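You operate a simulated robot arm through the tools that you are given. There is no shell and no other tool.

You run a simulated robot arm. Do the job below in one go: nothing can be reset, and whatever is moved stays where it is left.

TASK
Top up the blue pot with about 300 ml from the jug.
Fine: close the pot again and put the jug back. Set down upright: jug.

It is judged by the outcome, as a careful person would: the job done as asked, and still so three seconds after it is handed in. It fails if anything else is knocked over, pushed out of place, dropped, spilled or broken.

THE ROBOT
A 6-joint arm with a two-finger gripper, fixed in place. Base frame: the origin is on the floor under the middle of its stand, x ahead of it, y to its left, z up; the work surface is at about z = 0.85. Readings come in m, rad, newtons and seconds.
It reaches about 1.206 m from its shoulder. Its first joint turns from -2.897 to 2.897 rad. Payload 2.45 kg.
Tool frame: the origin (TCP) lies between the finger pads and is the grasp point; the fingertips stand 0.02 m ahead of it; z points along the fingers, y is the line along which they close. The gripper opens to 0.14 m; its body begins 0.168 m behind the TCP.
Orientation is told as [roll, pitch, yaw] about the base's x, y, z axes, in that order, counted from this pose: with the fingers straight down and closing along the base's y, the tool's x points along the base's -x, its y along +y and its z along -z.

THE INTERFACE
- The arm moves only by the tool jog_arm. Its argument "rows" is a list of rows, each an object (a shift or turn left out is 0, a gripper value left out holds the last) with "xyz": the shift along the tool's x, y, z in m, a list of three; "angular": the turn, a rotation vector about the tool's x, y, z in rad, a list of three; "jaw": the closure in counts, from 0 (fully open) to 255 (shut). In form: [{"xyz": [x, y, z], "angular": [ax, ay, az], "jaw": jaw}, ...]. A call has 1 to 20 rows; each row is the pose to reach, as a shift and turn from the pose commanded when the call began, along the tool's axes at that moment. A row lasts 0.2 s, in which the tool goes at most 0.05 m and 0.15 rad; a call with a longer step from one row to the next is refused whole, and so is a gripper value outside its range. Where a pose cannot be reached the arm comes as near as it can. A force on the tool above 40 N (or 10 N above the force at the start of the call, whichever is more), or a blocked arm, ends the call early, and 0.2 s more pass. Each finger travels about 0.045 m/s and halts on what it meets, pressing with about 35 N; the grip force reading is that of the motor and also rises with nothing between the fingers. The clock runs only during rows and for 0.2 s after the last one: add rows that repeat a pose to give the fingers time. It gives the time, the measured TCP pose, the force on the tool (base axes), the opening and the grip force at its end, in the units of the frame above (readings bear some noise), with the torque about the TCP (base axes, N m) and any sound that the robot's microphone picked up, and new pictures: "pictures" is both (left out), scene, wrist or none.
- Cameras (640 x 400 px; columns grow to the right, rows downward): "scene" is fixed at [0.0499, -0.6477, 1.5377]; the picture's right is [0.95, -0.31, 0.00], its down [-0.12, -0.37, -0.92] and it looks along [0.28, 0.87, -0.39] (base axes); focal length 352 px, centre (320, 200). "wrist" rides on the gripper at [0.078, 0.011, -0.209] in the tool frame; the picture's right is [-0.14, 0.99, 0.00], its down [-0.92, -0.13, -0.37] and it looks along [-0.36, -0.05, 0.93] (tool axes); focal length 280 px, centre (320, 200). There is no depth. A picture from a camera that has moved, and an enlarged one, comes with that camera's place and axes in the base frame and with its lens.
- inspect(camera, box): a new picture of the part [left, top, right, bottom] of that camera's present view, enlarged. The clock stands still meanwhile.
- close_job(): hands the job in; it is judged then, once.

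Places have to be worked out from the pictures, the camera data and where the tool is seen. Open the gripper and draw the arm clear of the work before you hand the job in, unless the task says otherwise.

The tools are called by a JSON object that holds its "op" and its "data". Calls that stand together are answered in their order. jog_arm: Moves the arm, as the interface text tells. Its arguments: {"type":"object","properties":{"rows":{"type":"array","items":{"type":"object","properties":{"xyz":{"type":"array","items":{"type":"number"}},"angular":{"type":"array","items":{"type":"number"}},"jaw":{"type":"number"}}}},"pictures":{"type":"string","enum":["both","scene","wrist","none"]}},"required":["rows"]} The other tools are called the same way: inspect (camera, box) takes an enlarged picture of a part of a camera's view; close_job () hands the job in.

At the start:

```text
time_s: 0.0
tool_pos: [0.5237, 0.3483, 1.2748]
ee_rot: [0.0, 0.0, -0.001]
ft_force: [-0.3, -0.6, -0.9]
moment: [0.02, 0.01, 0.04]
opening: 0.1401
gripper_force: 0.0
```

scene: 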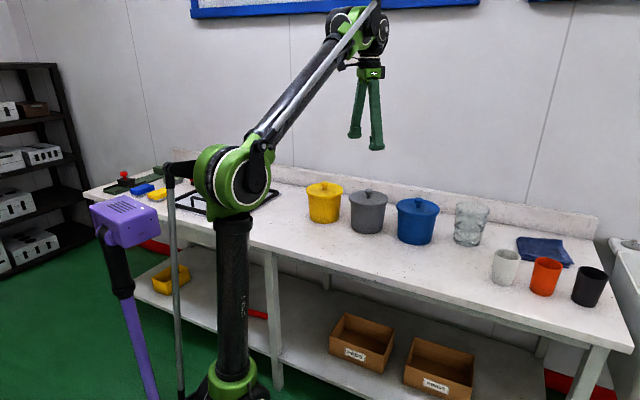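
wrist: 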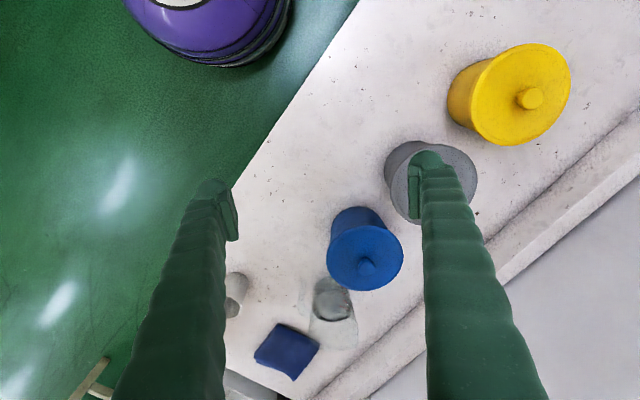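

I start by looking closely at the pots, jug and cups in both views before moving anything.

{"op": "inspect", "data": {"camera": "scene", "box": [290, 160, 450, 260]}}

{"op": "inspect", "data": {"camera": "scene", "box": [430, 180, 630, 320]}}

{"op": "inspect", "data": {"camera": "wrist", "box": [200, 180, 440, 400]}}

```text
4.00 times, centred on (370, 210) of scene
camera zoom: at [0.0499, -0.6477, 1.5377], right [0.95, -0.31, 0.0], down [-0.12, -0.37, -0.92], along [0.28, 0.87, -0.39], focal length 1406 px, centre (120, 160)
```

zoom: 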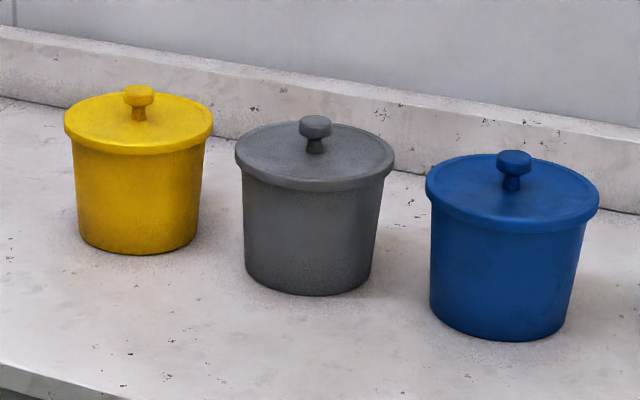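

```text
2.86 times, centred on (530, 250) of scene
camera zoom: at [0.0499, -0.6477, 1.5377], right [0.95, -0.31, 0.0], down [-0.12, -0.37, -0.92], along [0.28, 0.87, -0.39], focal length 1004 px, centre (-280, 57)
```

zoom: 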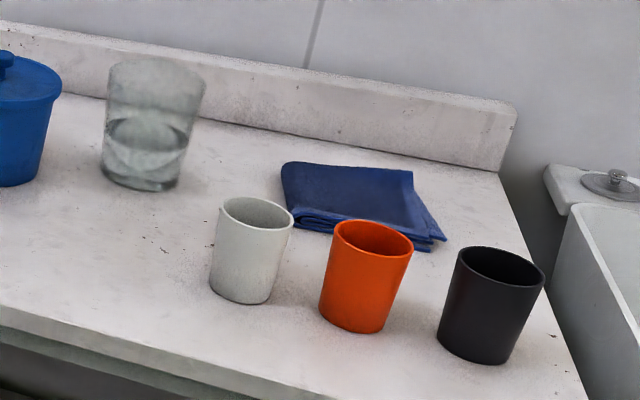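

```text
1.82 times, centred on (320, 290) of wrist
camera zoom: at [0.4449, 0.3603, 1.4827], right [0.14, 0.99, 0.0], down [0.92, -0.13, 0.37], along [0.36, -0.05, -0.93], focal length 510 px, centre (320, 36)
```

zoom: 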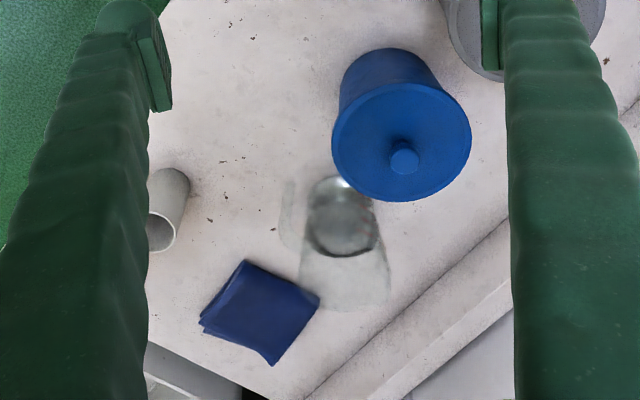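

The jug is clear glass and seems to have a faint handle toward the scene camera. I zoom in tightly on it in both views.

{"op": "inspect", "data": {"camera": "scene", "box": [440, 190, 504, 254]}}

{"op": "inspect", "data": {"camera": "wrist", "box": [290, 260, 380, 360]}}

```text
6.25 times, centred on (472, 222) of scene
camera zoom: at [0.0499, -0.6477, 1.5377], right [0.95, -0.31, 0.0], down [-0.12, -0.37, -0.92], along [0.28, 0.87, -0.39], focal length 2197 px, centre (-630, 62)
```

zoom: 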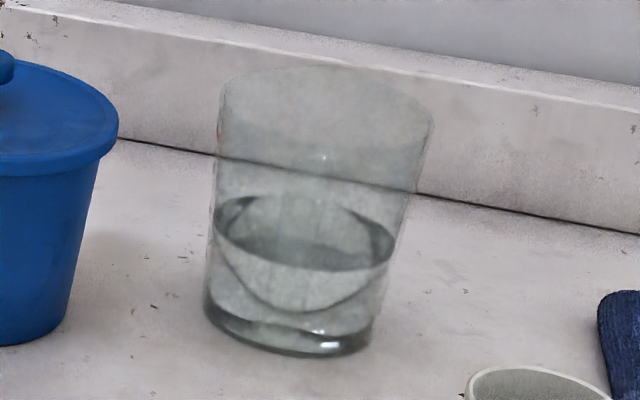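

```text
4.00 times, centred on (335, 310) of wrist
camera zoom: at [0.4449, 0.3603, 1.4827], right [0.14, 0.99, 0.0], down [0.92, -0.13, 0.37], along [0.36, -0.05, -0.93], focal length 1122 px, centre (260, -240)
```

zoom: 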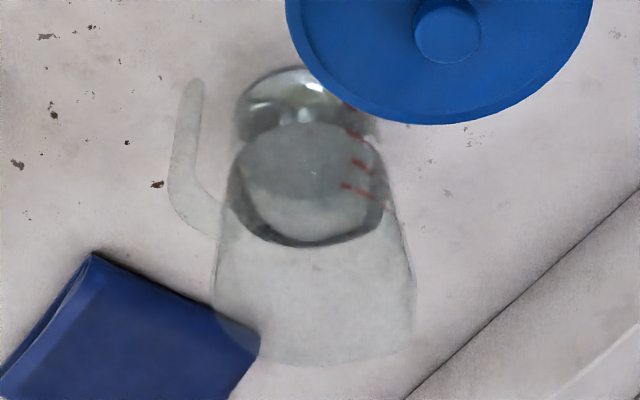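

The jug has a handle pointing toward the table front (about (-0.75,-0.66) in base axes), a spout opposite it, red marks on its left side, and is just under half full. The blue pot's knob is near (0.79, 0.41, 1.01), so I first move above it with partly closed fingers to refine its place.

{"op": "jog_arm", "data": {"rows": [{"xyz": [-0.04, 0.009, 0.018], "jaw": 80}, {"xyz": [-0.08, 0.018, 0.036], "jaw": 80}, {"xyz": [-0.12, 0.027, 0.054], "jaw": 80}, {"xyz": [-0.16, 0.036, 0.072], "jaw": 80}, {"xyz": [-0.2, 0.045, 0.09], "jaw": 80}, {"xyz": [-0.235, 0.053, 0.108], "jaw": 80}, {"xyz": [-0.265, 0.06, 0.125], "jaw": 80}, {"xyz": [-0.265, 0.06, 0.125], "jaw": 80}], "pictures": "both"}}

```text
time_s: 1.8
tool_pos: [0.7893, 0.4088, 1.1479]
ee_rot: [0.0, -0.001, -0.001]
ft_force: [-0.6, 0.1, 0.2]
moment: [0.0, 0.03, 0.03]
opening: 0.096
gripper_force: 0.1
camera wrist: at [0.7106, 0.4213, 1.3561], right [0.14, 0.99, 0.0], down [0.92, -0.13, 0.37], along [0.36, -0.05, -0.93], focal length 280 px, centre (320, 200)
```

scene: 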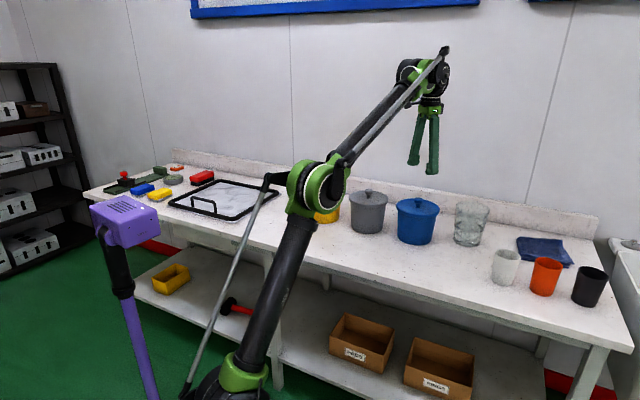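
wrist: 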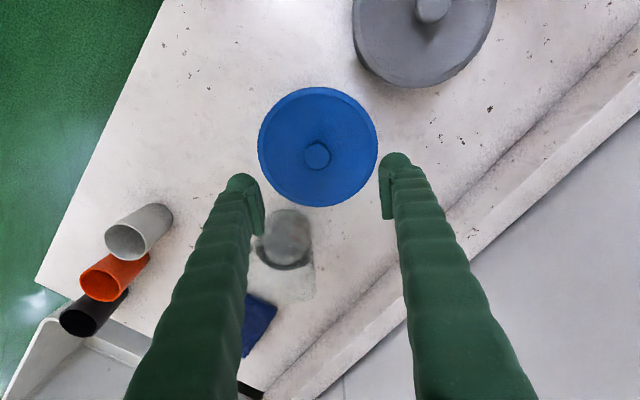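

The knob is seen at about (0.782, 0.408). I shift 7 mm back and go down to z≈1.035, fingers straddling the knob from above, then check.

{"op": "jog_arm", "data": {"rows": [{"xyz": [0.007, -0.001, 0.03]}, {"xyz": [0.007, -0.001, 0.06]}, {"xyz": [0.007, -0.001, 0.09]}, {"xyz": [0.007, -0.001, 0.11]}, {"xyz": [0.007, -0.001, 0.11]}], "pictures": "both"}}

{"op": "inspect", "data": {"camera": "scene", "box": [370, 130, 470, 260]}}

{"op": "inspect", "data": {"camera": "wrist", "box": [230, 120, 410, 270]}}

```text
time_s: 3.0
tool_pos: [0.7781, 0.4067, 1.0397]
ee_rot: [0.0, 0.0, 0.0]
ft_force: [-0.3, -0.4, 0.5]
moment: [-0.01, 0.0, -0.01]
opening: 0.096
gripper_force: 0.0
camera wrist: at [0.6995, 0.4178, 1.2484], right [0.14, 0.99, 0.0], down [0.92, -0.13, 0.37], along [0.36, -0.05, -0.93], focal length 280 px, centre (320, 200)
```

scene: 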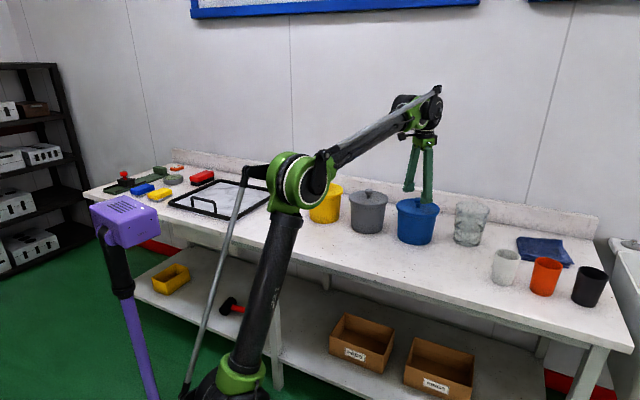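
wrist: 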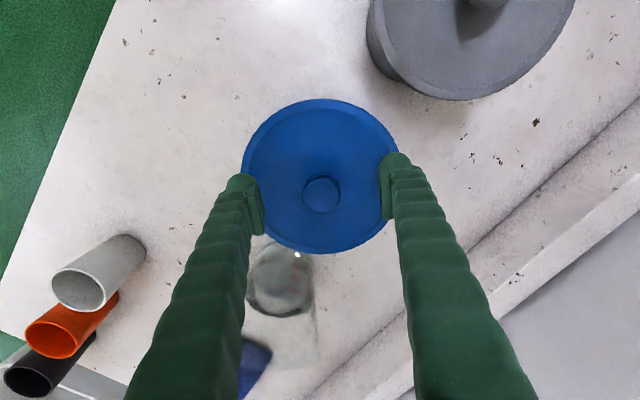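

```text
3.08 times, centred on (420, 195) of scene
camera zoom: at [0.0499, -0.6477, 1.5377], right [0.95, -0.31, 0.0], down [-0.12, -0.37, -0.92], along [0.28, 0.87, -0.39], focal length 1082 px, centre (12, 215)
```

zoom: 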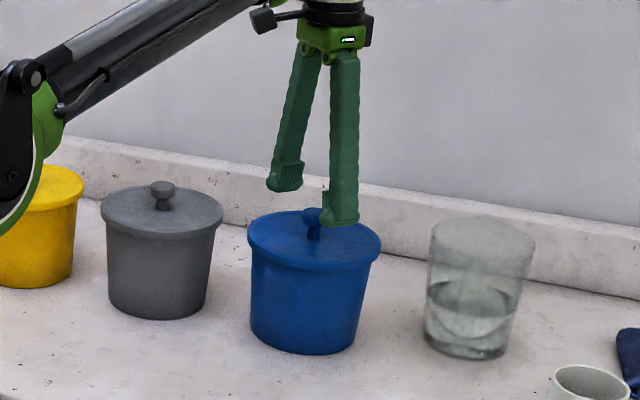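

```text
2.67 times, centred on (320, 195) of wrist
camera zoom: at [0.6995, 0.4178, 1.2484], right [0.14, 0.99, 0.0], down [0.92, -0.13, 0.37], along [0.36, -0.05, -0.93], focal length 748 px, centre (320, 213)
```

zoom: 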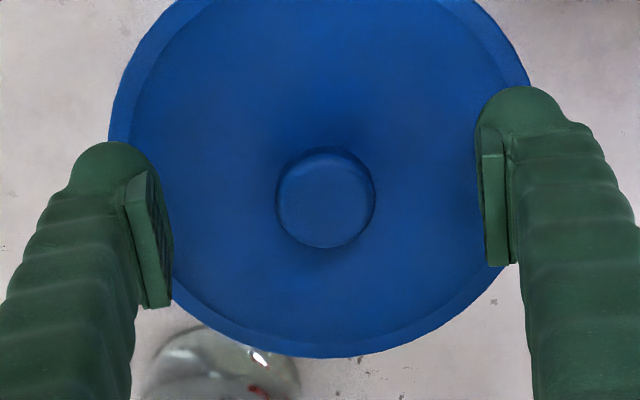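

The knob centre comes out near (0.784, 0.408), top z≈1.02, lid surface ≈0.981. I move 4 mm forward, lower the TCP to z≈1.008 (fingertips ~7 mm above the lid) and look before closing.

{"op": "jog_arm", "data": {"rows": [{"xyz": [-0.004, 0.0, 0.012]}, {"xyz": [-0.004, 0.0, 0.024]}, {"xyz": [-0.004, 0.0, 0.032]}, {"xyz": [-0.004, 0.0, 0.032]}], "pictures": "both"}}

{"op": "inspect", "data": {"camera": "scene", "box": [380, 170, 460, 250]}}

{"op": "inspect", "data": {"camera": "wrist", "box": [230, 120, 410, 270]}}

```text
time_s: 4.0
tool_pos: [0.7843, 0.4045, 1.0073]
ee_rot: [0.0, 0.001, -0.002]
ft_force: [0.7, -0.1, 0.4]
moment: [-0.04, -0.01, 0.01]
opening: 0.096
gripper_force: 0.1
camera wrist: at [0.7055, 0.4173, 1.2154], right [0.14, 0.99, 0.0], down [0.92, -0.13, 0.37], along [0.36, -0.05, -0.93], focal length 280 px, centre (320, 200)
```

scene: 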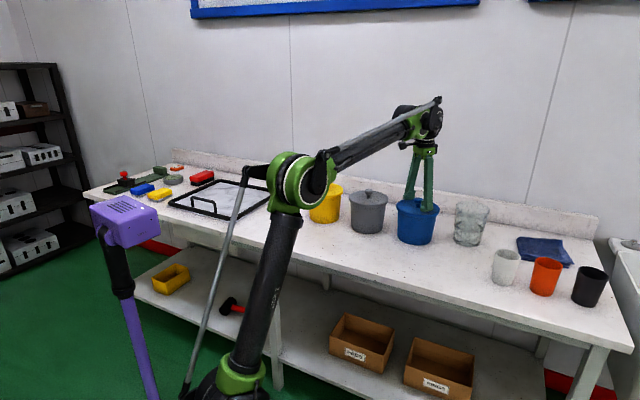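
wrist: 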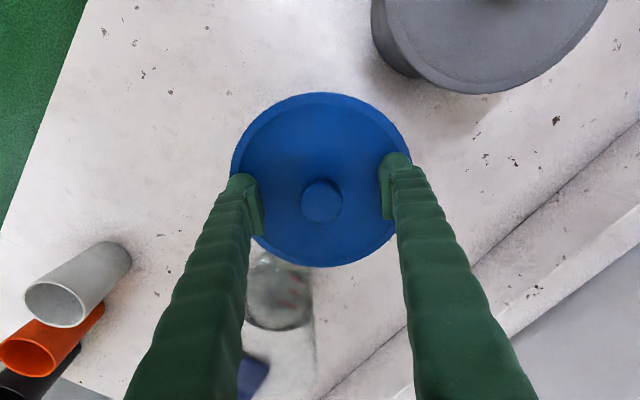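

```text
5.00 times, centred on (420, 210) of scene
camera zoom: at [0.0499, -0.6477, 1.5377], right [0.95, -0.31, 0.0], down [-0.12, -0.37, -0.92], along [0.28, 0.87, -0.39], focal length 1758 px, centre (-180, 150)
```

zoom: 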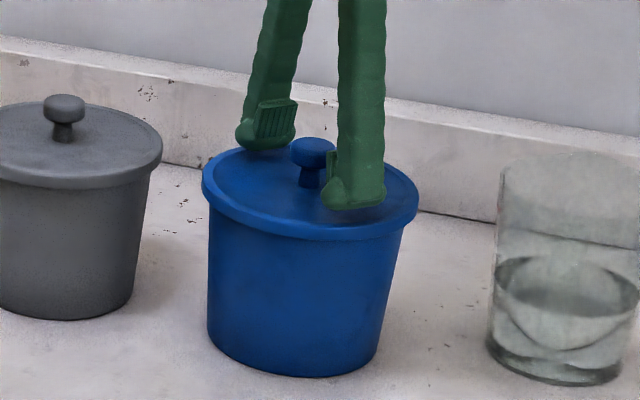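

```text
2.67 times, centred on (320, 195) of wrist
camera zoom: at [0.7055, 0.4173, 1.2154], right [0.14, 0.99, 0.0], down [0.92, -0.13, 0.37], along [0.36, -0.05, -0.93], focal length 748 px, centre (320, 213)
```

zoom: 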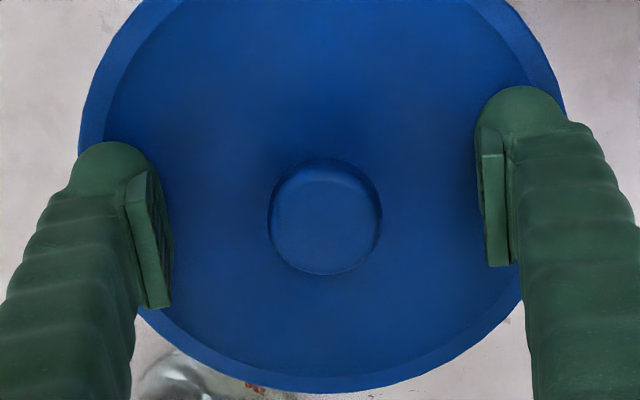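

The knob lies right between the pads and fingertips clear the lid by a few mm. I close on the knob.

{"op": "jog_arm", "data": {"rows": [{"xyz": [0, 0, 0], "jaw": 255}, {"xyz": [0, 0, 0], "jaw": 255}, {"xyz": [0, 0, 0], "jaw": 255}, {"xyz": [0, 0, 0], "jaw": 255}, {"xyz": [0, 0, 0], "jaw": 255}, {"xyz": [0, 0, 0], "jaw": 255}, {"xyz": [0, 0, 0], "jaw": 255}], "pictures": "wrist"}}

{"op": "inspect", "data": {"camera": "scene", "box": [380, 170, 460, 250]}}

```text
time_s: 5.6
tool_pos: [0.786, 0.406, 1.008]
ee_rot: [0.001, 0.0, -0.002]
ft_force: [-0.1, -0.2, -0.8]
moment: [0.01, 0.02, 0.02]
opening: 0.0292
gripper_force: 35.0
heard: snap
camera wrist: at [0.7056, 0.4173, 1.2155], right [0.14, 0.99, 0.0], down [0.92, -0.13, 0.37], along [0.36, -0.05, -0.93], focal length 280 px, centre (320, 200)
```

wrist: 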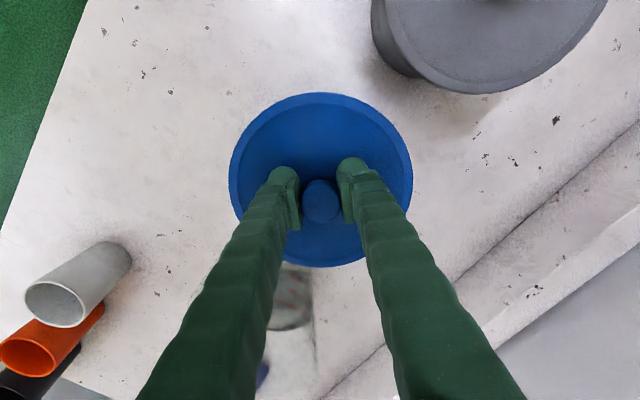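

```text
5.00 times, centred on (420, 210) of scene
camera zoom: at [0.0499, -0.6477, 1.5377], right [0.95, -0.31, 0.0], down [-0.12, -0.37, -0.92], along [0.28, 0.87, -0.39], focal length 1758 px, centre (-180, 150)
```

zoom: 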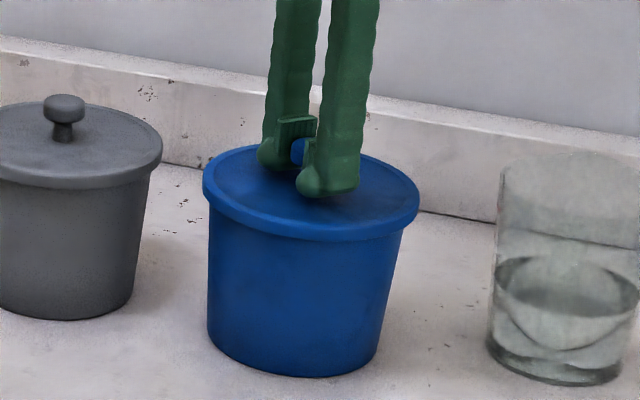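

The fingers hold at 0.029 m with 35 N. I lift slowly and watch the force for whether the lid comes free of the pot.

{"op": "jog_arm", "data": {"rows": [{"xyz": [0, 0, -0.003], "jaw": 255}, {"xyz": [0, 0, -0.006], "jaw": 255}, {"xyz": [0, 0, -0.01], "jaw": 255}, {"xyz": [0, 0, -0.015], "jaw": 255}], "pictures": "wrist"}}

{"op": "inspect", "data": {"camera": "scene", "box": [380, 170, 460, 250]}}

```text
time_s: 6.6
tool_pos: [0.7856, 0.4061, 1.0203]
ee_rot: [0.001, 0.001, -0.001]
ft_force: [-0.3, 0.7, -0.4]
moment: [-0.03, -0.05, 0.01]
opening: 0.0291
gripper_force: 35.2
camera wrist: at [0.7069, 0.4181, 1.2293], right [0.14, 0.99, 0.0], down [0.92, -0.13, 0.37], along [0.36, -0.05, -0.93], focal length 280 px, centre (320, 200)
```

wrist: 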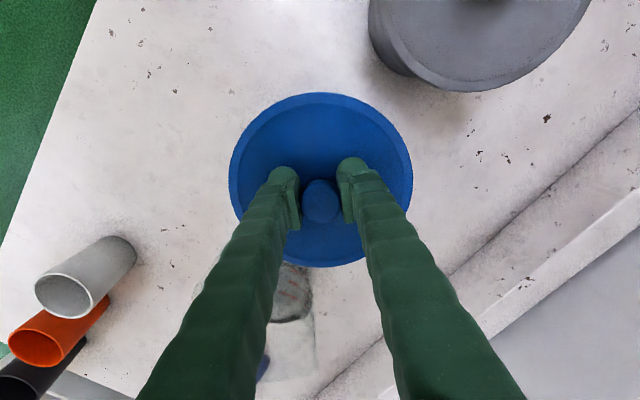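

```text
5.00 times, centred on (420, 210) of scene
camera zoom: at [0.0499, -0.6477, 1.5377], right [0.95, -0.31, 0.0], down [-0.12, -0.37, -0.92], along [0.28, 0.87, -0.39], focal length 1758 px, centre (-180, 150)
```

zoom: 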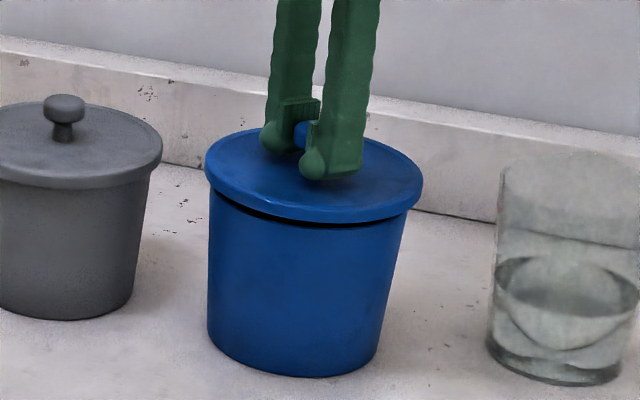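

The lid has come free cleanly. I lift it well above the pots and take a look at the pot's inside and the lid's underside.

{"op": "jog_arm", "data": {"rows": [{"xyz": [0, 0, -0.03], "jaw": 255}, {"xyz": [0, 0, -0.065], "jaw": 255}, {"xyz": [0, 0, -0.1], "jaw": 255}, {"xyz": [0.04, -0.005, -0.105], "jaw": 255}, {"xyz": [0.085, -0.01, -0.105], "jaw": 255}, {"xyz": [0.13, -0.015, -0.105], "jaw": 255}, {"xyz": [0.17, -0.02, -0.105], "jaw": 255}, {"xyz": [0.21, -0.024, -0.105], "jaw": 255}, {"xyz": [0.2457, -0.0273, -0.105], "jaw": 255}, {"xyz": [0.2457, -0.0273, -0.105], "jaw": 255}], "pictures": "both"}}

{"op": "inspect", "data": {"camera": "scene", "box": [300, 150, 460, 250]}}

```text
time_s: 8.8
tool_pos: [0.5377, 0.3794, 1.1292]
ee_rot: [-0.001, 0.002, -0.001]
ft_force: [1.1, -1.1, -0.4]
moment: [-0.02, 0.03, 0.01]
opening: 0.0291
gripper_force: 34.8
camera wrist: at [0.4588, 0.3909, 1.3367], right [0.14, 0.99, 0.0], down [0.92, -0.13, 0.37], along [0.36, -0.05, -0.93], focal length 280 px, centre (320, 200)
```

scene: 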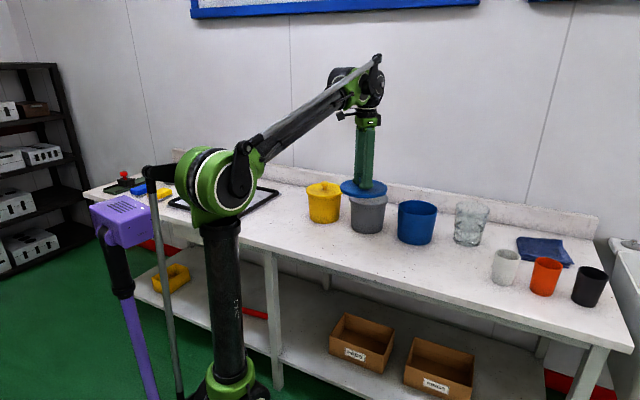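
wrist: 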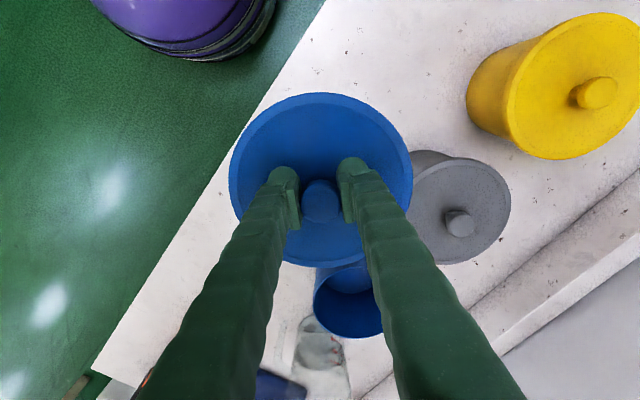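

```text
4.00 times, centred on (380, 200) of scene
camera zoom: at [0.0499, -0.6477, 1.5377], right [0.95, -0.31, 0.0], down [-0.12, -0.37, -0.92], along [0.28, 0.87, -0.39], focal length 1406 px, centre (80, 200)
```

zoom: 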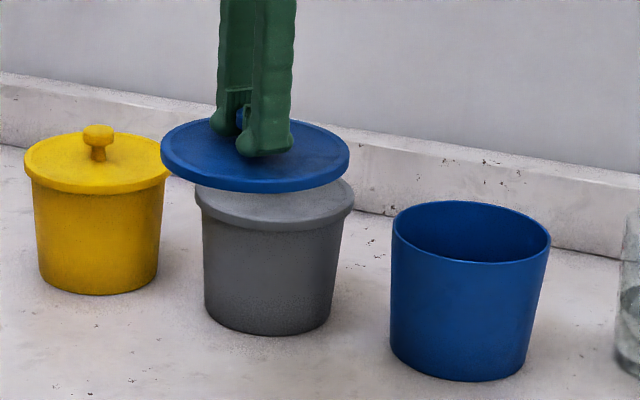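

The pot is open and the lid is a flat disc. The table edge runs at 45° about 0.534 m out, so I shift the lid to about (0.58, 0.36), clear of everything, and lower it to just above the table.

{"op": "jog_arm", "data": {"rows": [{"xyz": [-0.02, -0.01, 0.03], "jaw": 255}, {"xyz": [-0.04, -0.02, 0.065], "jaw": 255}, {"xyz": [-0.04, -0.02, 0.1], "jaw": 255}, {"xyz": [-0.04, -0.02, 0.14], "jaw": 255}, {"xyz": [-0.04, -0.02, 0.175], "jaw": 255}, {"xyz": [-0.04, -0.02, 0.205], "jaw": 255}, {"xyz": [-0.04, -0.02, 0.222], "jaw": 255}, {"xyz": [-0.04, -0.02, 0.222], "jaw": 255}], "pictures": "both"}}

{"op": "inspect", "data": {"camera": "scene", "box": [300, 180, 420, 270]}}

```text
time_s: 10.6
tool_pos: [0.5791, 0.3602, 0.9052]
ee_rot: [0.0, -0.001, 0.001]
ft_force: [-1.2, 0.0, -0.3]
moment: [-0.02, 0.01, 0.01]
opening: 0.0291
gripper_force: 34.7
camera wrist: at [0.5008, 0.3715, 1.1134], right [0.14, 0.99, 0.0], down [0.92, -0.13, 0.37], along [0.36, -0.05, -0.93], focal length 280 px, centre (320, 200)
```

scene: 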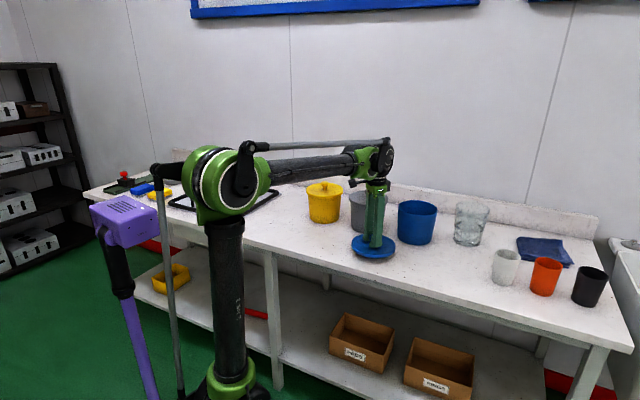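
wrist: 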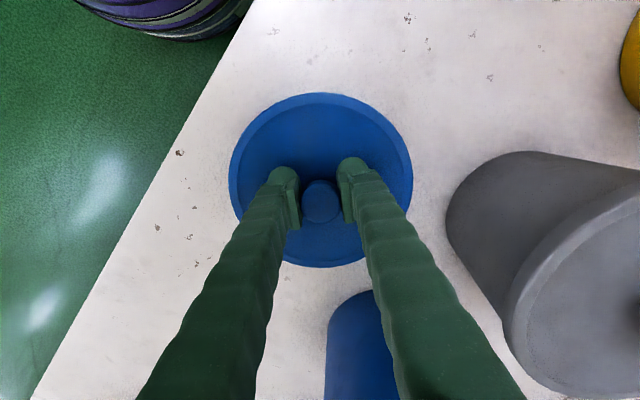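

```text
4.44 times, centred on (360, 225) of scene
camera zoom: at [0.0499, -0.6477, 1.5377], right [0.95, -0.31, 0.0], down [-0.12, -0.37, -0.92], along [0.28, 0.87, -0.39], focal length 1562 px, centre (142, 89)
```

zoom: 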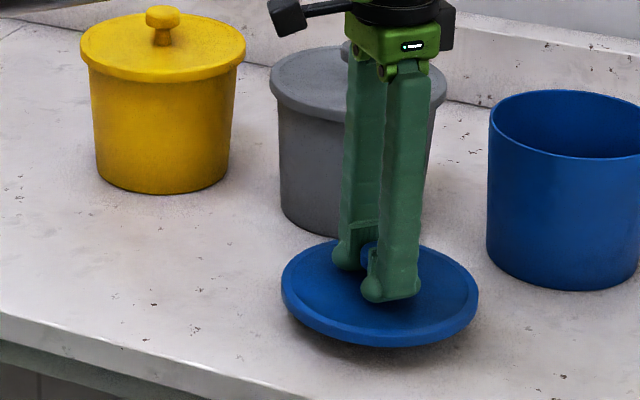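

The lid hovers a little over the table at a clear spot. I lower in small steps and watch the vertical force.

{"op": "jog_arm", "data": {"rows": [{"xyz": [0, 0, 0.004], "jaw": 255}, {"xyz": [0, 0, 0.008], "jaw": 255}, {"xyz": [0, 0, 0.01], "jaw": 255}], "pictures": "none"}}

{"op": "inspect", "data": {"camera": "scene", "box": [330, 220, 410, 270]}}

```text
time_s: 11.4
tool_pos: [0.5811, 0.3602, 0.895]
ee_rot: [0.0, 0.0, 0.0]
ft_force: [0.3, 0.4, -0.9]
moment: [-0.02, -0.02, -0.03]
opening: 0.0292
gripper_force: 34.7
```

```text
8.00 times, centred on (370, 245) of scene
camera zoom: at [0.0499, -0.6477, 1.5377], right [0.95, -0.31, 0.0], down [-0.12, -0.37, -0.92], along [0.28, 0.87, -0.39], focal length 2812 px, centre (-80, -160)
```

zoom: 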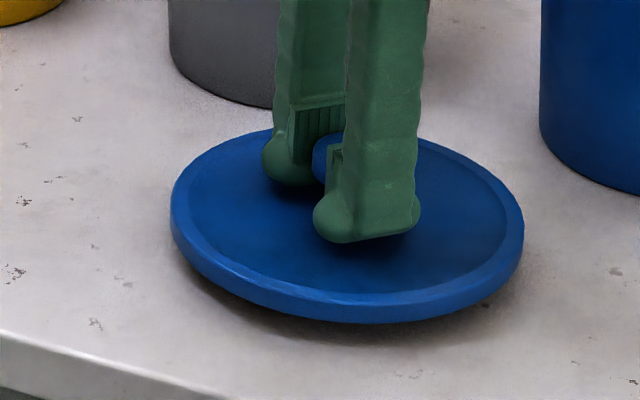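

Still a small shadow gap with no contact force. I keep lowering in small steps.

{"op": "jog_arm", "data": {"rows": [{"xyz": [0, 0, 0.002], "jaw": 255}, {"xyz": [0, 0, 0.004], "jaw": 255}, {"xyz": [0, 0, 0.005], "jaw": 255}], "pictures": "none"}}

{"op": "inspect", "data": {"camera": "scene", "box": [330, 220, 410, 270]}}

```text
time_s: 12.2
tool_pos: [0.5808, 0.3593, 0.8909]
ee_rot: [0.0, -0.002, 0.0]
ft_force: [0.3, -0.1, 0.0]
moment: [0.03, -0.02, -0.02]
opening: 0.0291
gripper_force: 34.7
```

```text
8.00 times, centred on (370, 245) of scene
camera zoom: at [0.0499, -0.6477, 1.5377], right [0.95, -0.31, 0.0], down [-0.12, -0.37, -0.92], along [0.28, 0.87, -0.39], focal length 2812 px, centre (-80, -160)
```

zoom: 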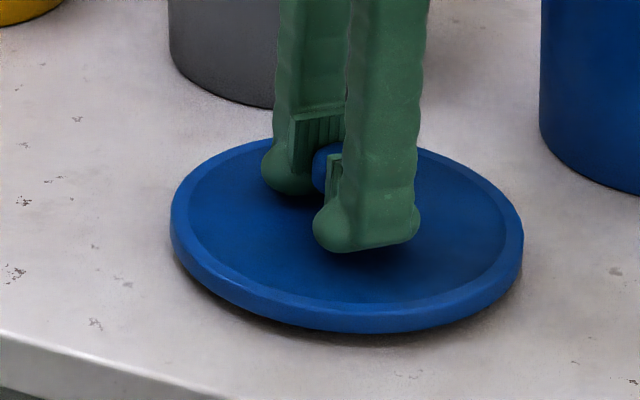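

Nearly down; the gap has shrunk to a few mm with no force yet. Continue in 2 mm steps.

{"op": "jog_arm", "data": {"rows": [{"xyz": [0, 0, 0.002], "jaw": 255}, {"xyz": [0, 0, 0.0035], "jaw": 255}, {"xyz": [0, 0, 0.0035], "jaw": 255}], "pictures": "none"}}

{"op": "inspect", "data": {"camera": "scene", "box": [330, 220, 410, 270]}}

```text
time_s: 13.0
tool_pos: [0.5789, 0.3603, 0.8868]
ee_rot: [-0.001, 0.0, 0.0]
ft_force: [-0.3, 0.1, -0.8]
moment: [0.03, -0.03, 0.01]
opening: 0.0289
gripper_force: 34.8
```

```text
8.00 times, centred on (370, 245) of scene
camera zoom: at [0.0499, -0.6477, 1.5377], right [0.95, -0.31, 0.0], down [-0.12, -0.37, -0.92], along [0.28, 0.87, -0.39], focal length 2812 px, centre (-80, -160)
```

zoom: 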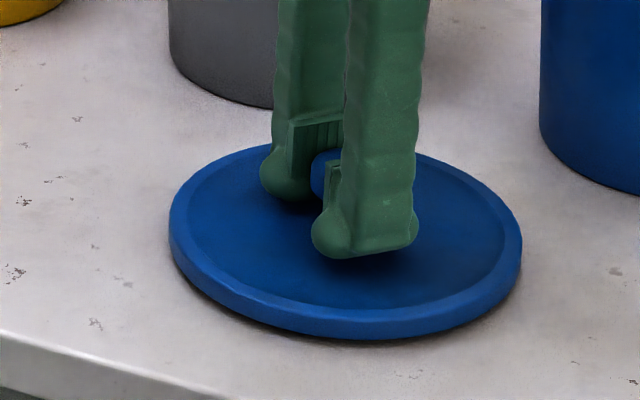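

Almost touching, still no force. Two more small steps.

{"op": "jog_arm", "data": {"rows": [{"xyz": [0, 0, 0.0015], "jaw": 255}, {"xyz": [0, 0, 0.0015], "jaw": 255}], "pictures": "none"}}

{"op": "inspect", "data": {"camera": "scene", "box": [330, 220, 410, 270]}}

```text
time_s: 13.6
tool_pos: [0.5809, 0.3612, 0.8856]
ee_rot: [0.001, -0.001, 0.0]
ft_force: [-0.1, -0.7, -0.9]
moment: [-0.02, -0.04, 0.01]
opening: 0.0294
gripper_force: 34.9
```

```text
8.00 times, centred on (370, 245) of scene
camera zoom: at [0.0499, -0.6477, 1.5377], right [0.95, -0.31, 0.0], down [-0.12, -0.37, -0.92], along [0.28, 0.87, -0.39], focal length 2812 px, centre (-80, -160)
```

zoom: 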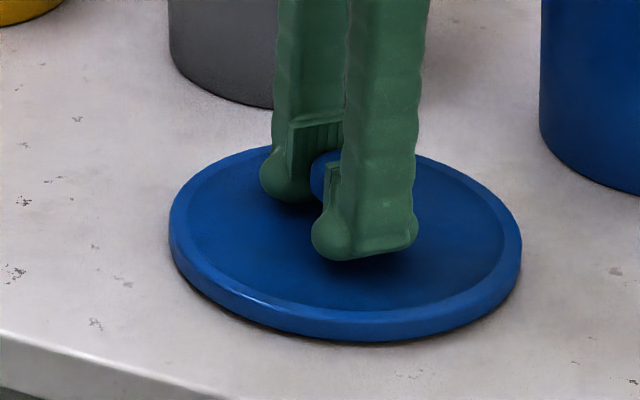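

{"op": "jog_arm", "data": {"rows": [{"xyz": [0, 0, 0.0015], "jaw": 255}, {"xyz": [0, 0, 0.0025], "jaw": 255}, {"xyz": [0, 0, 0.0025], "jaw": 255}], "pictures": "none"}}

{"op": "inspect", "data": {"camera": "scene", "box": [330, 220, 410, 270]}}

```text
time_s: 14.4
tool_pos: [0.5808, 0.3595, 0.8824]
ee_rot: [0.001, 0.0, 0.0]
ft_force: [0.8, 0.3, -0.1]
moment: [0.0, 0.0, 0.02]
opening: 0.0292
gripper_force: 34.9
```

```text
8.00 times, centred on (370, 245) of scene
camera zoom: at [0.0499, -0.6477, 1.5377], right [0.95, -0.31, 0.0], down [-0.12, -0.37, -0.92], along [0.28, 0.87, -0.39], focal length 2812 px, centre (-80, -160)
```

zoom: 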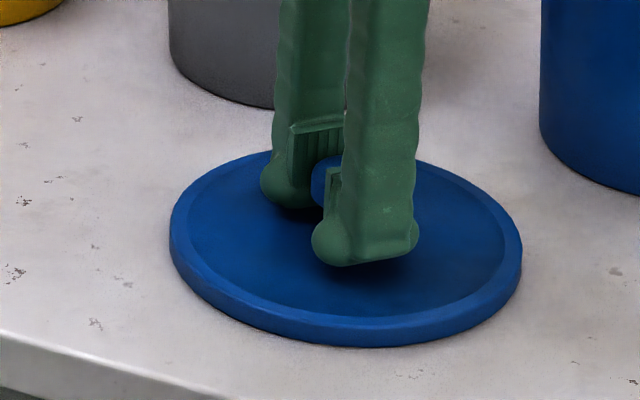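

The rim now looks practically on the surface but force is still nil. One more mm at a time.

{"op": "jog_arm", "data": {"rows": [{"xyz": [0, 0, 0.001], "jaw": 255}, {"xyz": [0, 0, 0.002], "jaw": 255}, {"xyz": [0, 0, 0.002], "jaw": 255}], "pictures": "none"}}

{"op": "inspect", "data": {"camera": "scene", "box": [330, 220, 410, 270]}}

```text
time_s: 15.2
tool_pos: [0.5809, 0.3603, 0.882]
ee_rot: [0.002, -0.001, -0.001]
ft_force: [-1.5, 3.3, 25.5]
moment: [0.02, -0.06, -0.01]
opening: 0.0291
gripper_force: 35.2
```

```text
8.00 times, centred on (370, 245) of scene
camera zoom: at [0.0499, -0.6477, 1.5377], right [0.95, -0.31, 0.0], down [-0.12, -0.37, -0.92], along [0.28, 0.87, -0.39], focal length 2812 px, centre (-80, -160)
```

zoom: 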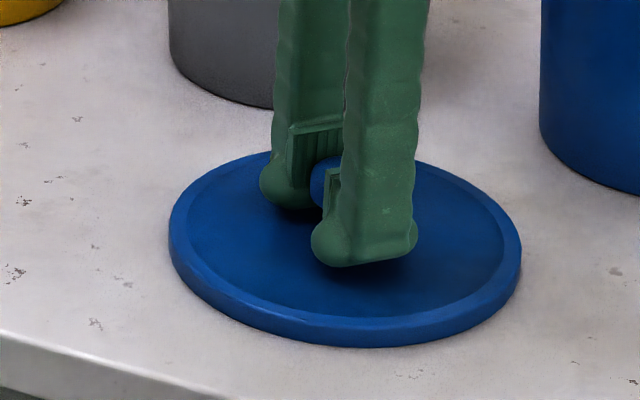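

Contact at TCP z≈0.882 (25 N). I ease up 1 mm, open the fingers moderately, and check before rising.

{"op": "jog_arm", "data": {"rows": [{"xyz": [0, 0, -0.001], "jaw": 255}, {"xyz": [0, 0, -0.001], "jaw": 120}, {"xyz": [0, 0, -0.001], "jaw": 120}, {"xyz": [0, 0, -0.001], "jaw": 120}, {"xyz": [0, 0, -0.001], "jaw": 120}, {"xyz": [0, 0, -0.001], "jaw": 120}], "pictures": "wrist"}}

{"op": "inspect", "data": {"camera": "scene", "box": [330, 220, 410, 270]}}

```text
time_s: 16.6
tool_pos: [0.5807, 0.361, 0.8823]
ee_rot: [0.0, 0.001, 0.001]
ft_force: [0.0, 0.8, -0.2]
moment: [-0.03, 0.02, 0.0]
opening: 0.0739
gripper_force: 0.1
camera wrist: at [0.5012, 0.3724, 1.0905], right [0.14, 0.99, 0.0], down [0.92, -0.13, 0.37], along [0.36, -0.05, -0.93], focal length 280 px, centre (320, 200)
```

wrist: 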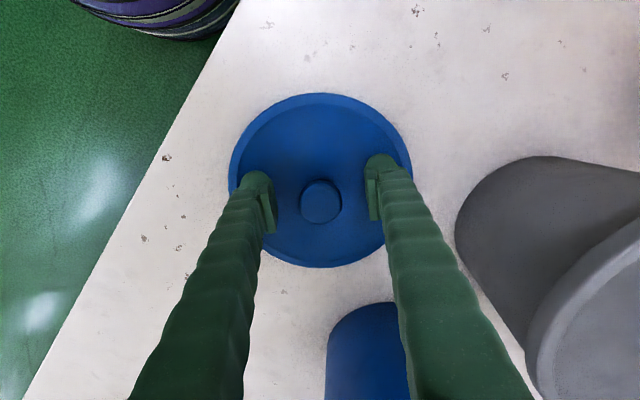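

```text
8.00 times, centred on (370, 245) of scene
camera zoom: at [0.0499, -0.6477, 1.5377], right [0.95, -0.31, 0.0], down [-0.12, -0.37, -0.92], along [0.28, 0.87, -0.39], focal length 2812 px, centre (-80, -160)
```

zoom: 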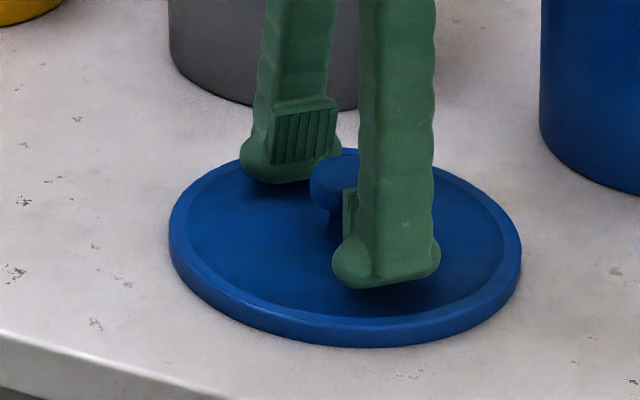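

The lid stands flat on the table, released. I rise straight up, then turn the tool +2.356 rad about its own axis so that the camera will end up above the gripper when I later tip it forward toward the jug.

{"op": "jog_arm", "data": {"rows": [{"xyz": [0, 0, -0.04], "jaw": 120}, {"xyz": [0, 0, -0.085], "jaw": 120}, {"xyz": [0, 0, -0.13], "jaw": 60}, {"xyz": [0, 0, -0.175], "angular": [0, 0, 0.14], "jaw": 0}, {"xyz": [0, 0, -0.22], "angular": [0, 0, 0.28], "jaw": 0}, {"xyz": [0, 0, -0.26], "angular": [0, 0, 0.42], "jaw": 0}, {"xyz": [0, 0, -0.3], "angular": [0, 0, 0.56], "jaw": 0}, {"xyz": [0, 0, -0.3], "angular": [0, 0, 0.7], "jaw": 0}, {"xyz": [0, 0, -0.3], "angular": [0, 0, 0.84], "jaw": 0}, {"xyz": [0, 0, -0.3], "angular": [0, 0, 0.98], "jaw": 0}, {"xyz": [0, 0, -0.3], "angular": [0, 0, 1.12], "jaw": 0}, {"xyz": [0, 0, -0.3], "angular": [0, 0, 1.26], "jaw": 0}, {"xyz": [0, 0, -0.3], "angular": [0, 0, 1.4], "jaw": 0}, {"xyz": [0, 0, -0.3], "angular": [0, 0, 1.54], "jaw": 0}, {"xyz": [0, 0, -0.3], "angular": [0, 0, 1.68], "jaw": 0}, {"xyz": [0, 0, -0.3], "angular": [0, 0, 1.82], "jaw": 0}, {"xyz": [0, 0, -0.3], "angular": [0, 0, 1.96], "jaw": 0}, {"xyz": [0, 0, -0.3], "angular": [0, 0, 2.1], "jaw": 0}, {"xyz": [0, 0, -0.3], "angular": [0, 0, 2.23], "jaw": 0}, {"xyz": [0, 0, -0.3], "angular": [0, 0, 2.356], "jaw": 0}], "pictures": "both"}}

```text
time_s: 20.8
tool_pos: [0.58, 0.3601, 1.1818]
ee_rot: [0.002, 0.001, -2.358]
ft_force: [-0.6, -0.6, 0.4]
moment: [0.04, 0.0, 0.0]
opening: 0.14
gripper_force: 0.1
camera wrist: at [0.6429, 0.4089, 1.3899], right [0.6, -0.8, 0.0], down [-0.74, -0.56, 0.37], along [-0.29, -0.22, -0.93], focal length 280 px, centre (320, 200)
```

scene: 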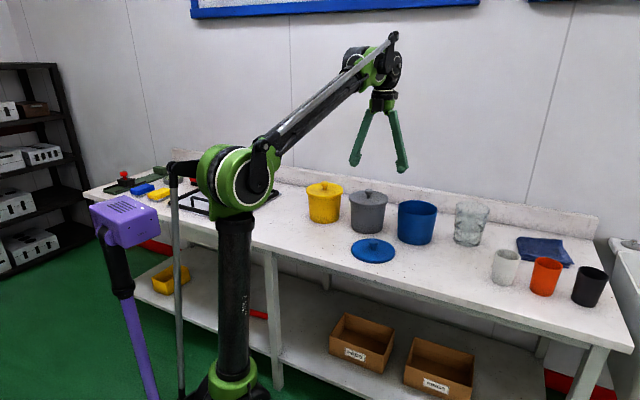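
wrist: 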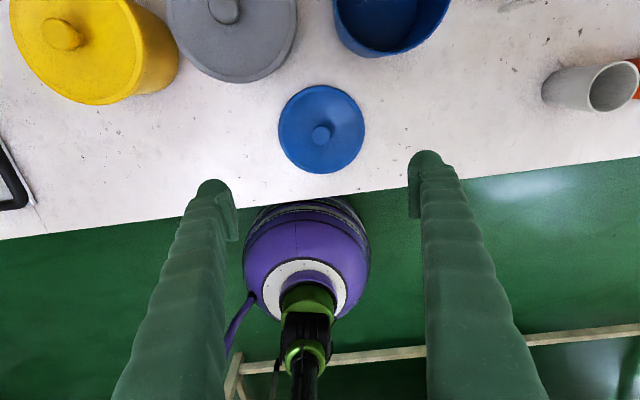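

The wrist allows the flipped orientation. Next I carry the open gripper to a look-out pose in front of the jug's handle, about (0.79, 0.14, 1.05), pitching it forward 1.1 rad.

{"op": "jog_arm", "data": {"rows": [{"xyz": [0, 0.03, 0.013], "angular": [0, 0.11, 0], "jaw": 0}, {"xyz": [0, 0.06, 0.026], "angular": [0, 0.22, 0], "jaw": 0}, {"xyz": [0, 0.09, 0.039], "angular": [0, 0.33, 0], "jaw": 0}, {"xyz": [0, 0.12, 0.052], "angular": [0, 0.44, 0], "jaw": 0}, {"xyz": [0, 0.155, 0.065], "angular": [0, 0.55, 0], "jaw": 0}, {"xyz": [0, 0.19, 0.08], "angular": [0, 0.66, 0], "jaw": 0}, {"xyz": [0, 0.22, 0.093], "angular": [0, 0.77, 0], "jaw": 0}, {"xyz": [-0.002, 0.25, 0.107], "angular": [0, 0.88, 0], "jaw": 0}, {"xyz": [-0.004, 0.28, 0.12], "angular": [0, 0.99, 0], "jaw": 0}, {"xyz": [-0.004, 0.3055, 0.132], "angular": [0, 1.1, 0], "jaw": 0}, {"xyz": [-0.004, 0.3055, 0.132], "angular": [0, 1.1, 0], "jaw": 0}], "pictures": "both"}}

```text
time_s: 23.2
tool_pos: [0.7923, 0.1398, 1.0479]
ee_rot: [-0.001, 1.102, -2.355]
ft_force: [0.0, -0.3, -0.3]
moment: [0.01, -0.02, 0.03]
opening: 0.1398
gripper_force: 0.0
camera wrist: at [0.6924, 0.0273, 1.2107], right [0.66, -0.74, -0.12], down [-0.62, -0.44, -0.65], along [0.43, 0.51, -0.75], focal length 280 px, centre (320, 200)
```

scene: 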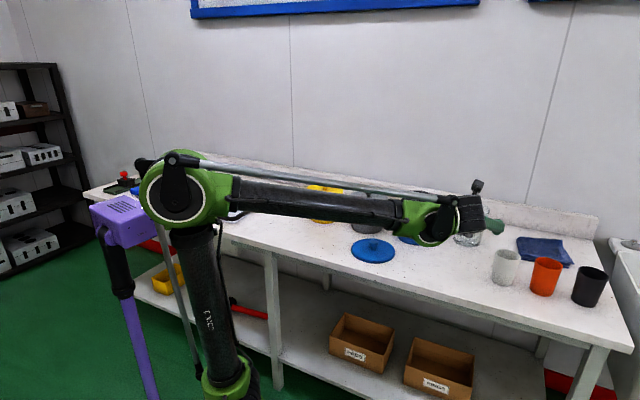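
wrist: 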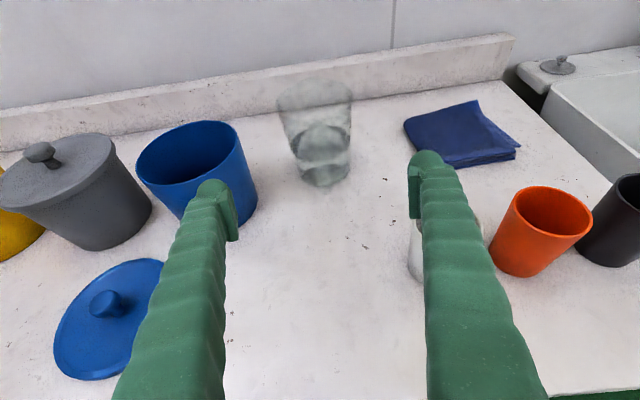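

Good view: the jug stands straight ahead, handle toward the camera. I zoom on it to get its centre and handle direction.

{"op": "inspect", "data": {"camera": "wrist", "box": [250, 65, 390, 205]}}

{"op": "inspect", "data": {"camera": "wrist", "box": [390, 110, 610, 290]}}

```text
2.86 times, centred on (320, 135) of wrist
camera zoom: at [0.6924, 0.0273, 1.2107], right [0.66, -0.74, -0.12], down [-0.62, -0.44, -0.65], along [0.43, 0.51, -0.75], focal length 801 px, centre (320, 386)
```

zoom: 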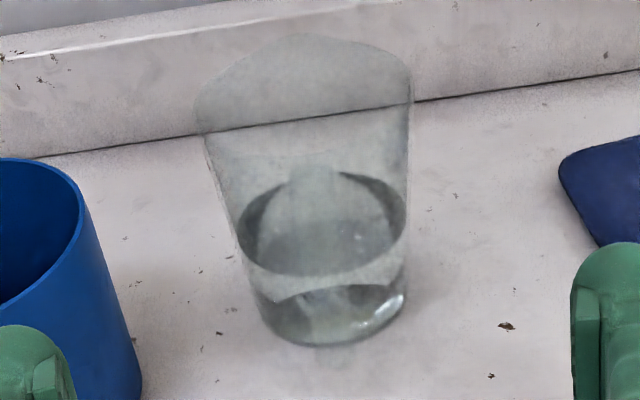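

```text
2.22 times, centred on (500, 200) of wrist
camera zoom: at [0.6924, 0.0273, 1.2107], right [0.66, -0.74, -0.12], down [-0.62, -0.44, -0.65], along [0.43, 0.51, -0.75], focal length 623 px, centre (-80, 200)
```

zoom: 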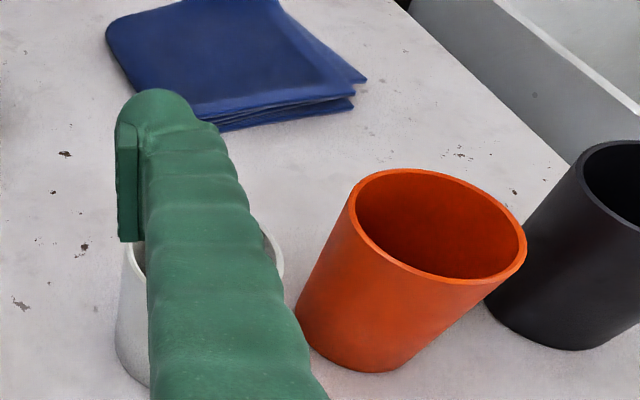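

The jug base centre comes out near (0.966, 0.319). I zoom in tighter to make out the handle bar and the spout.

{"op": "inspect", "data": {"camera": "wrist", "box": [285, 110, 365, 210]}}

{"op": "inspect", "data": {"camera": "wrist", "box": [265, 65, 365, 130]}}

```text
4.00 times, centred on (325, 160) of wrist
camera zoom: at [0.6924, 0.0273, 1.2107], right [0.66, -0.74, -0.12], down [-0.62, -0.44, -0.65], along [0.43, 0.51, -0.75], focal length 1122 px, centre (300, 360)
```

zoom: 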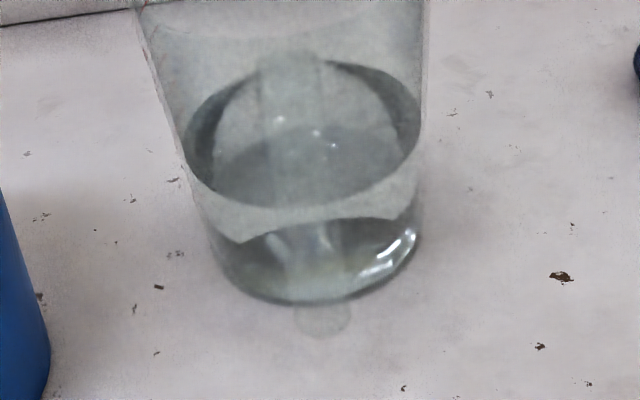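

```text
6.15 times, centred on (315, 98) of wrist
camera zoom: at [0.6924, 0.0273, 1.2107], right [0.66, -0.74, -0.12], down [-0.62, -0.44, -0.65], along [0.43, 0.51, -0.75], focal length 1726 px, centre (351, 831)
```

zoom: 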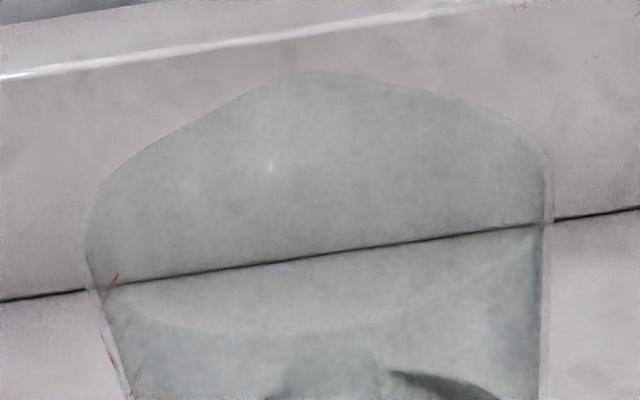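

The handle bar ends near (0.90, 0.254, 0.876) and the spout apex lies near (1.02, 0.367), so the jug faces along 45° and my tool is already aligned with it. I advance to about 0.13 m short of the jug axis at z≈0.985, pitching a bit flatter, fingers fully open to straddle handle and body.

{"op": "jog_arm", "data": {"rows": [{"xyz": [-0.001, -0.001, 0.03], "angular": [0, 0.04, 0], "jaw": 0}, {"xyz": [-0.002, -0.002, 0.065], "angular": [0, 0.08, 0], "jaw": 0}, {"xyz": [-0.0035, -0.003, 0.1], "angular": [0, 0.12, 0], "jaw": 0}, {"xyz": [-0.0045, -0.0035, 0.1345], "angular": [0, 0.15, 0], "jaw": 0}, {"xyz": [-0.0045, -0.0035, 0.1345], "angular": [0, 0.15, 0], "jaw": 0}], "pictures": "both"}}

{"op": "inspect", "data": {"camera": "wrist", "box": [220, 60, 420, 240]}}

{"op": "inspect", "data": {"camera": "scene", "box": [400, 160, 560, 290]}}

```text
time_s: 24.4
tool_pos: [0.8734, 0.2271, 0.9872]
ee_rot: [-0.001, 1.25, -2.358]
ft_force: [-0.1, -0.4, -0.1]
moment: [0.03, -0.02, -0.03]
opening: 0.14
gripper_force: 0.0
camera wrist: at [0.7577, 0.0975, 1.126], right [0.67, -0.73, -0.13], down [-0.54, -0.36, -0.76], along [0.51, 0.58, -0.64], focal length 280 px, centre (320, 200)
```

scene: 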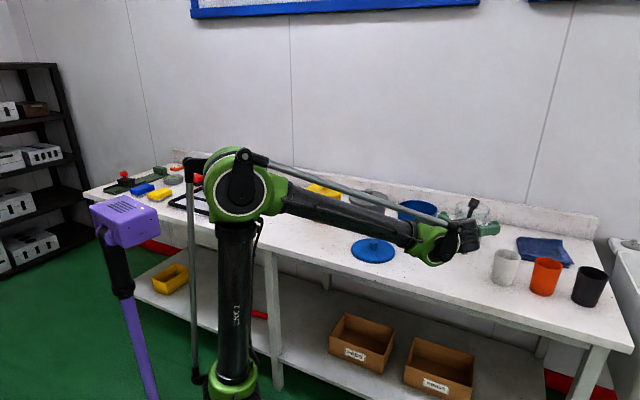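
wrist: 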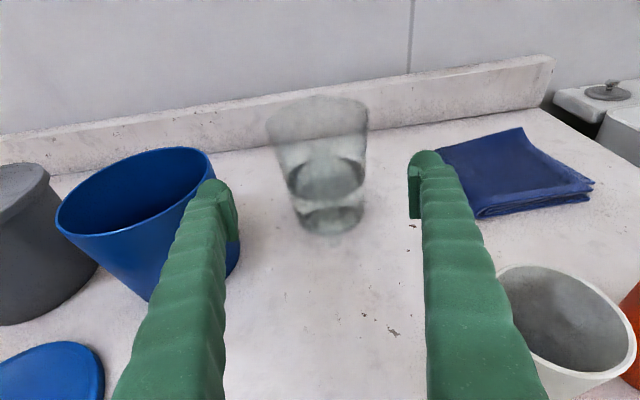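

```text
2.22 times, centred on (320, 150) of wrist
camera zoom: at [0.7577, 0.0975, 1.126], right [0.67, -0.73, -0.13], down [-0.54, -0.36, -0.76], along [0.51, 0.58, -0.64], focal length 623 px, centre (320, 311)
```

zoom: 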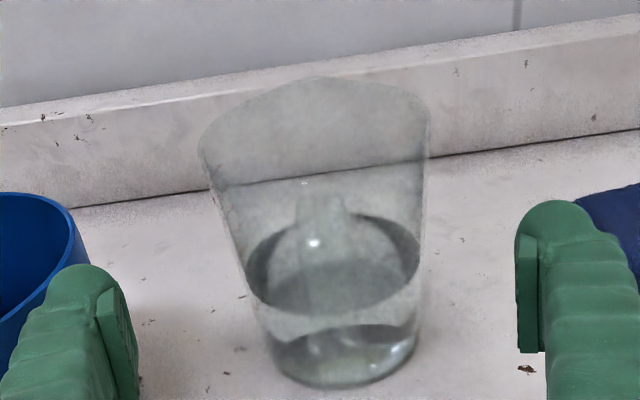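

```text
3.08 times, centred on (480, 225) of scene
camera zoom: at [0.0499, -0.6477, 1.5377], right [0.95, -0.31, 0.0], down [-0.12, -0.37, -0.92], along [0.28, 0.87, -0.39], focal length 1082 px, centre (-172, 123)
```

zoom: 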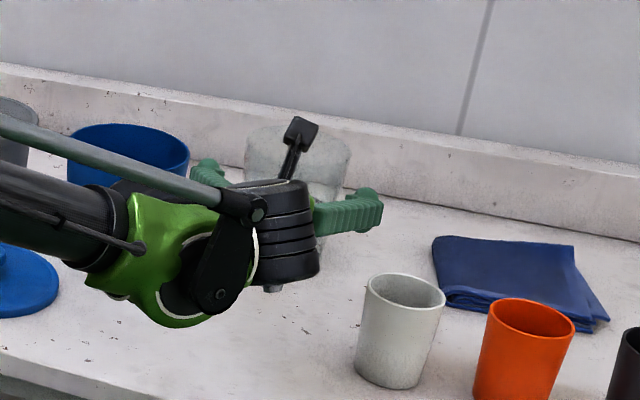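

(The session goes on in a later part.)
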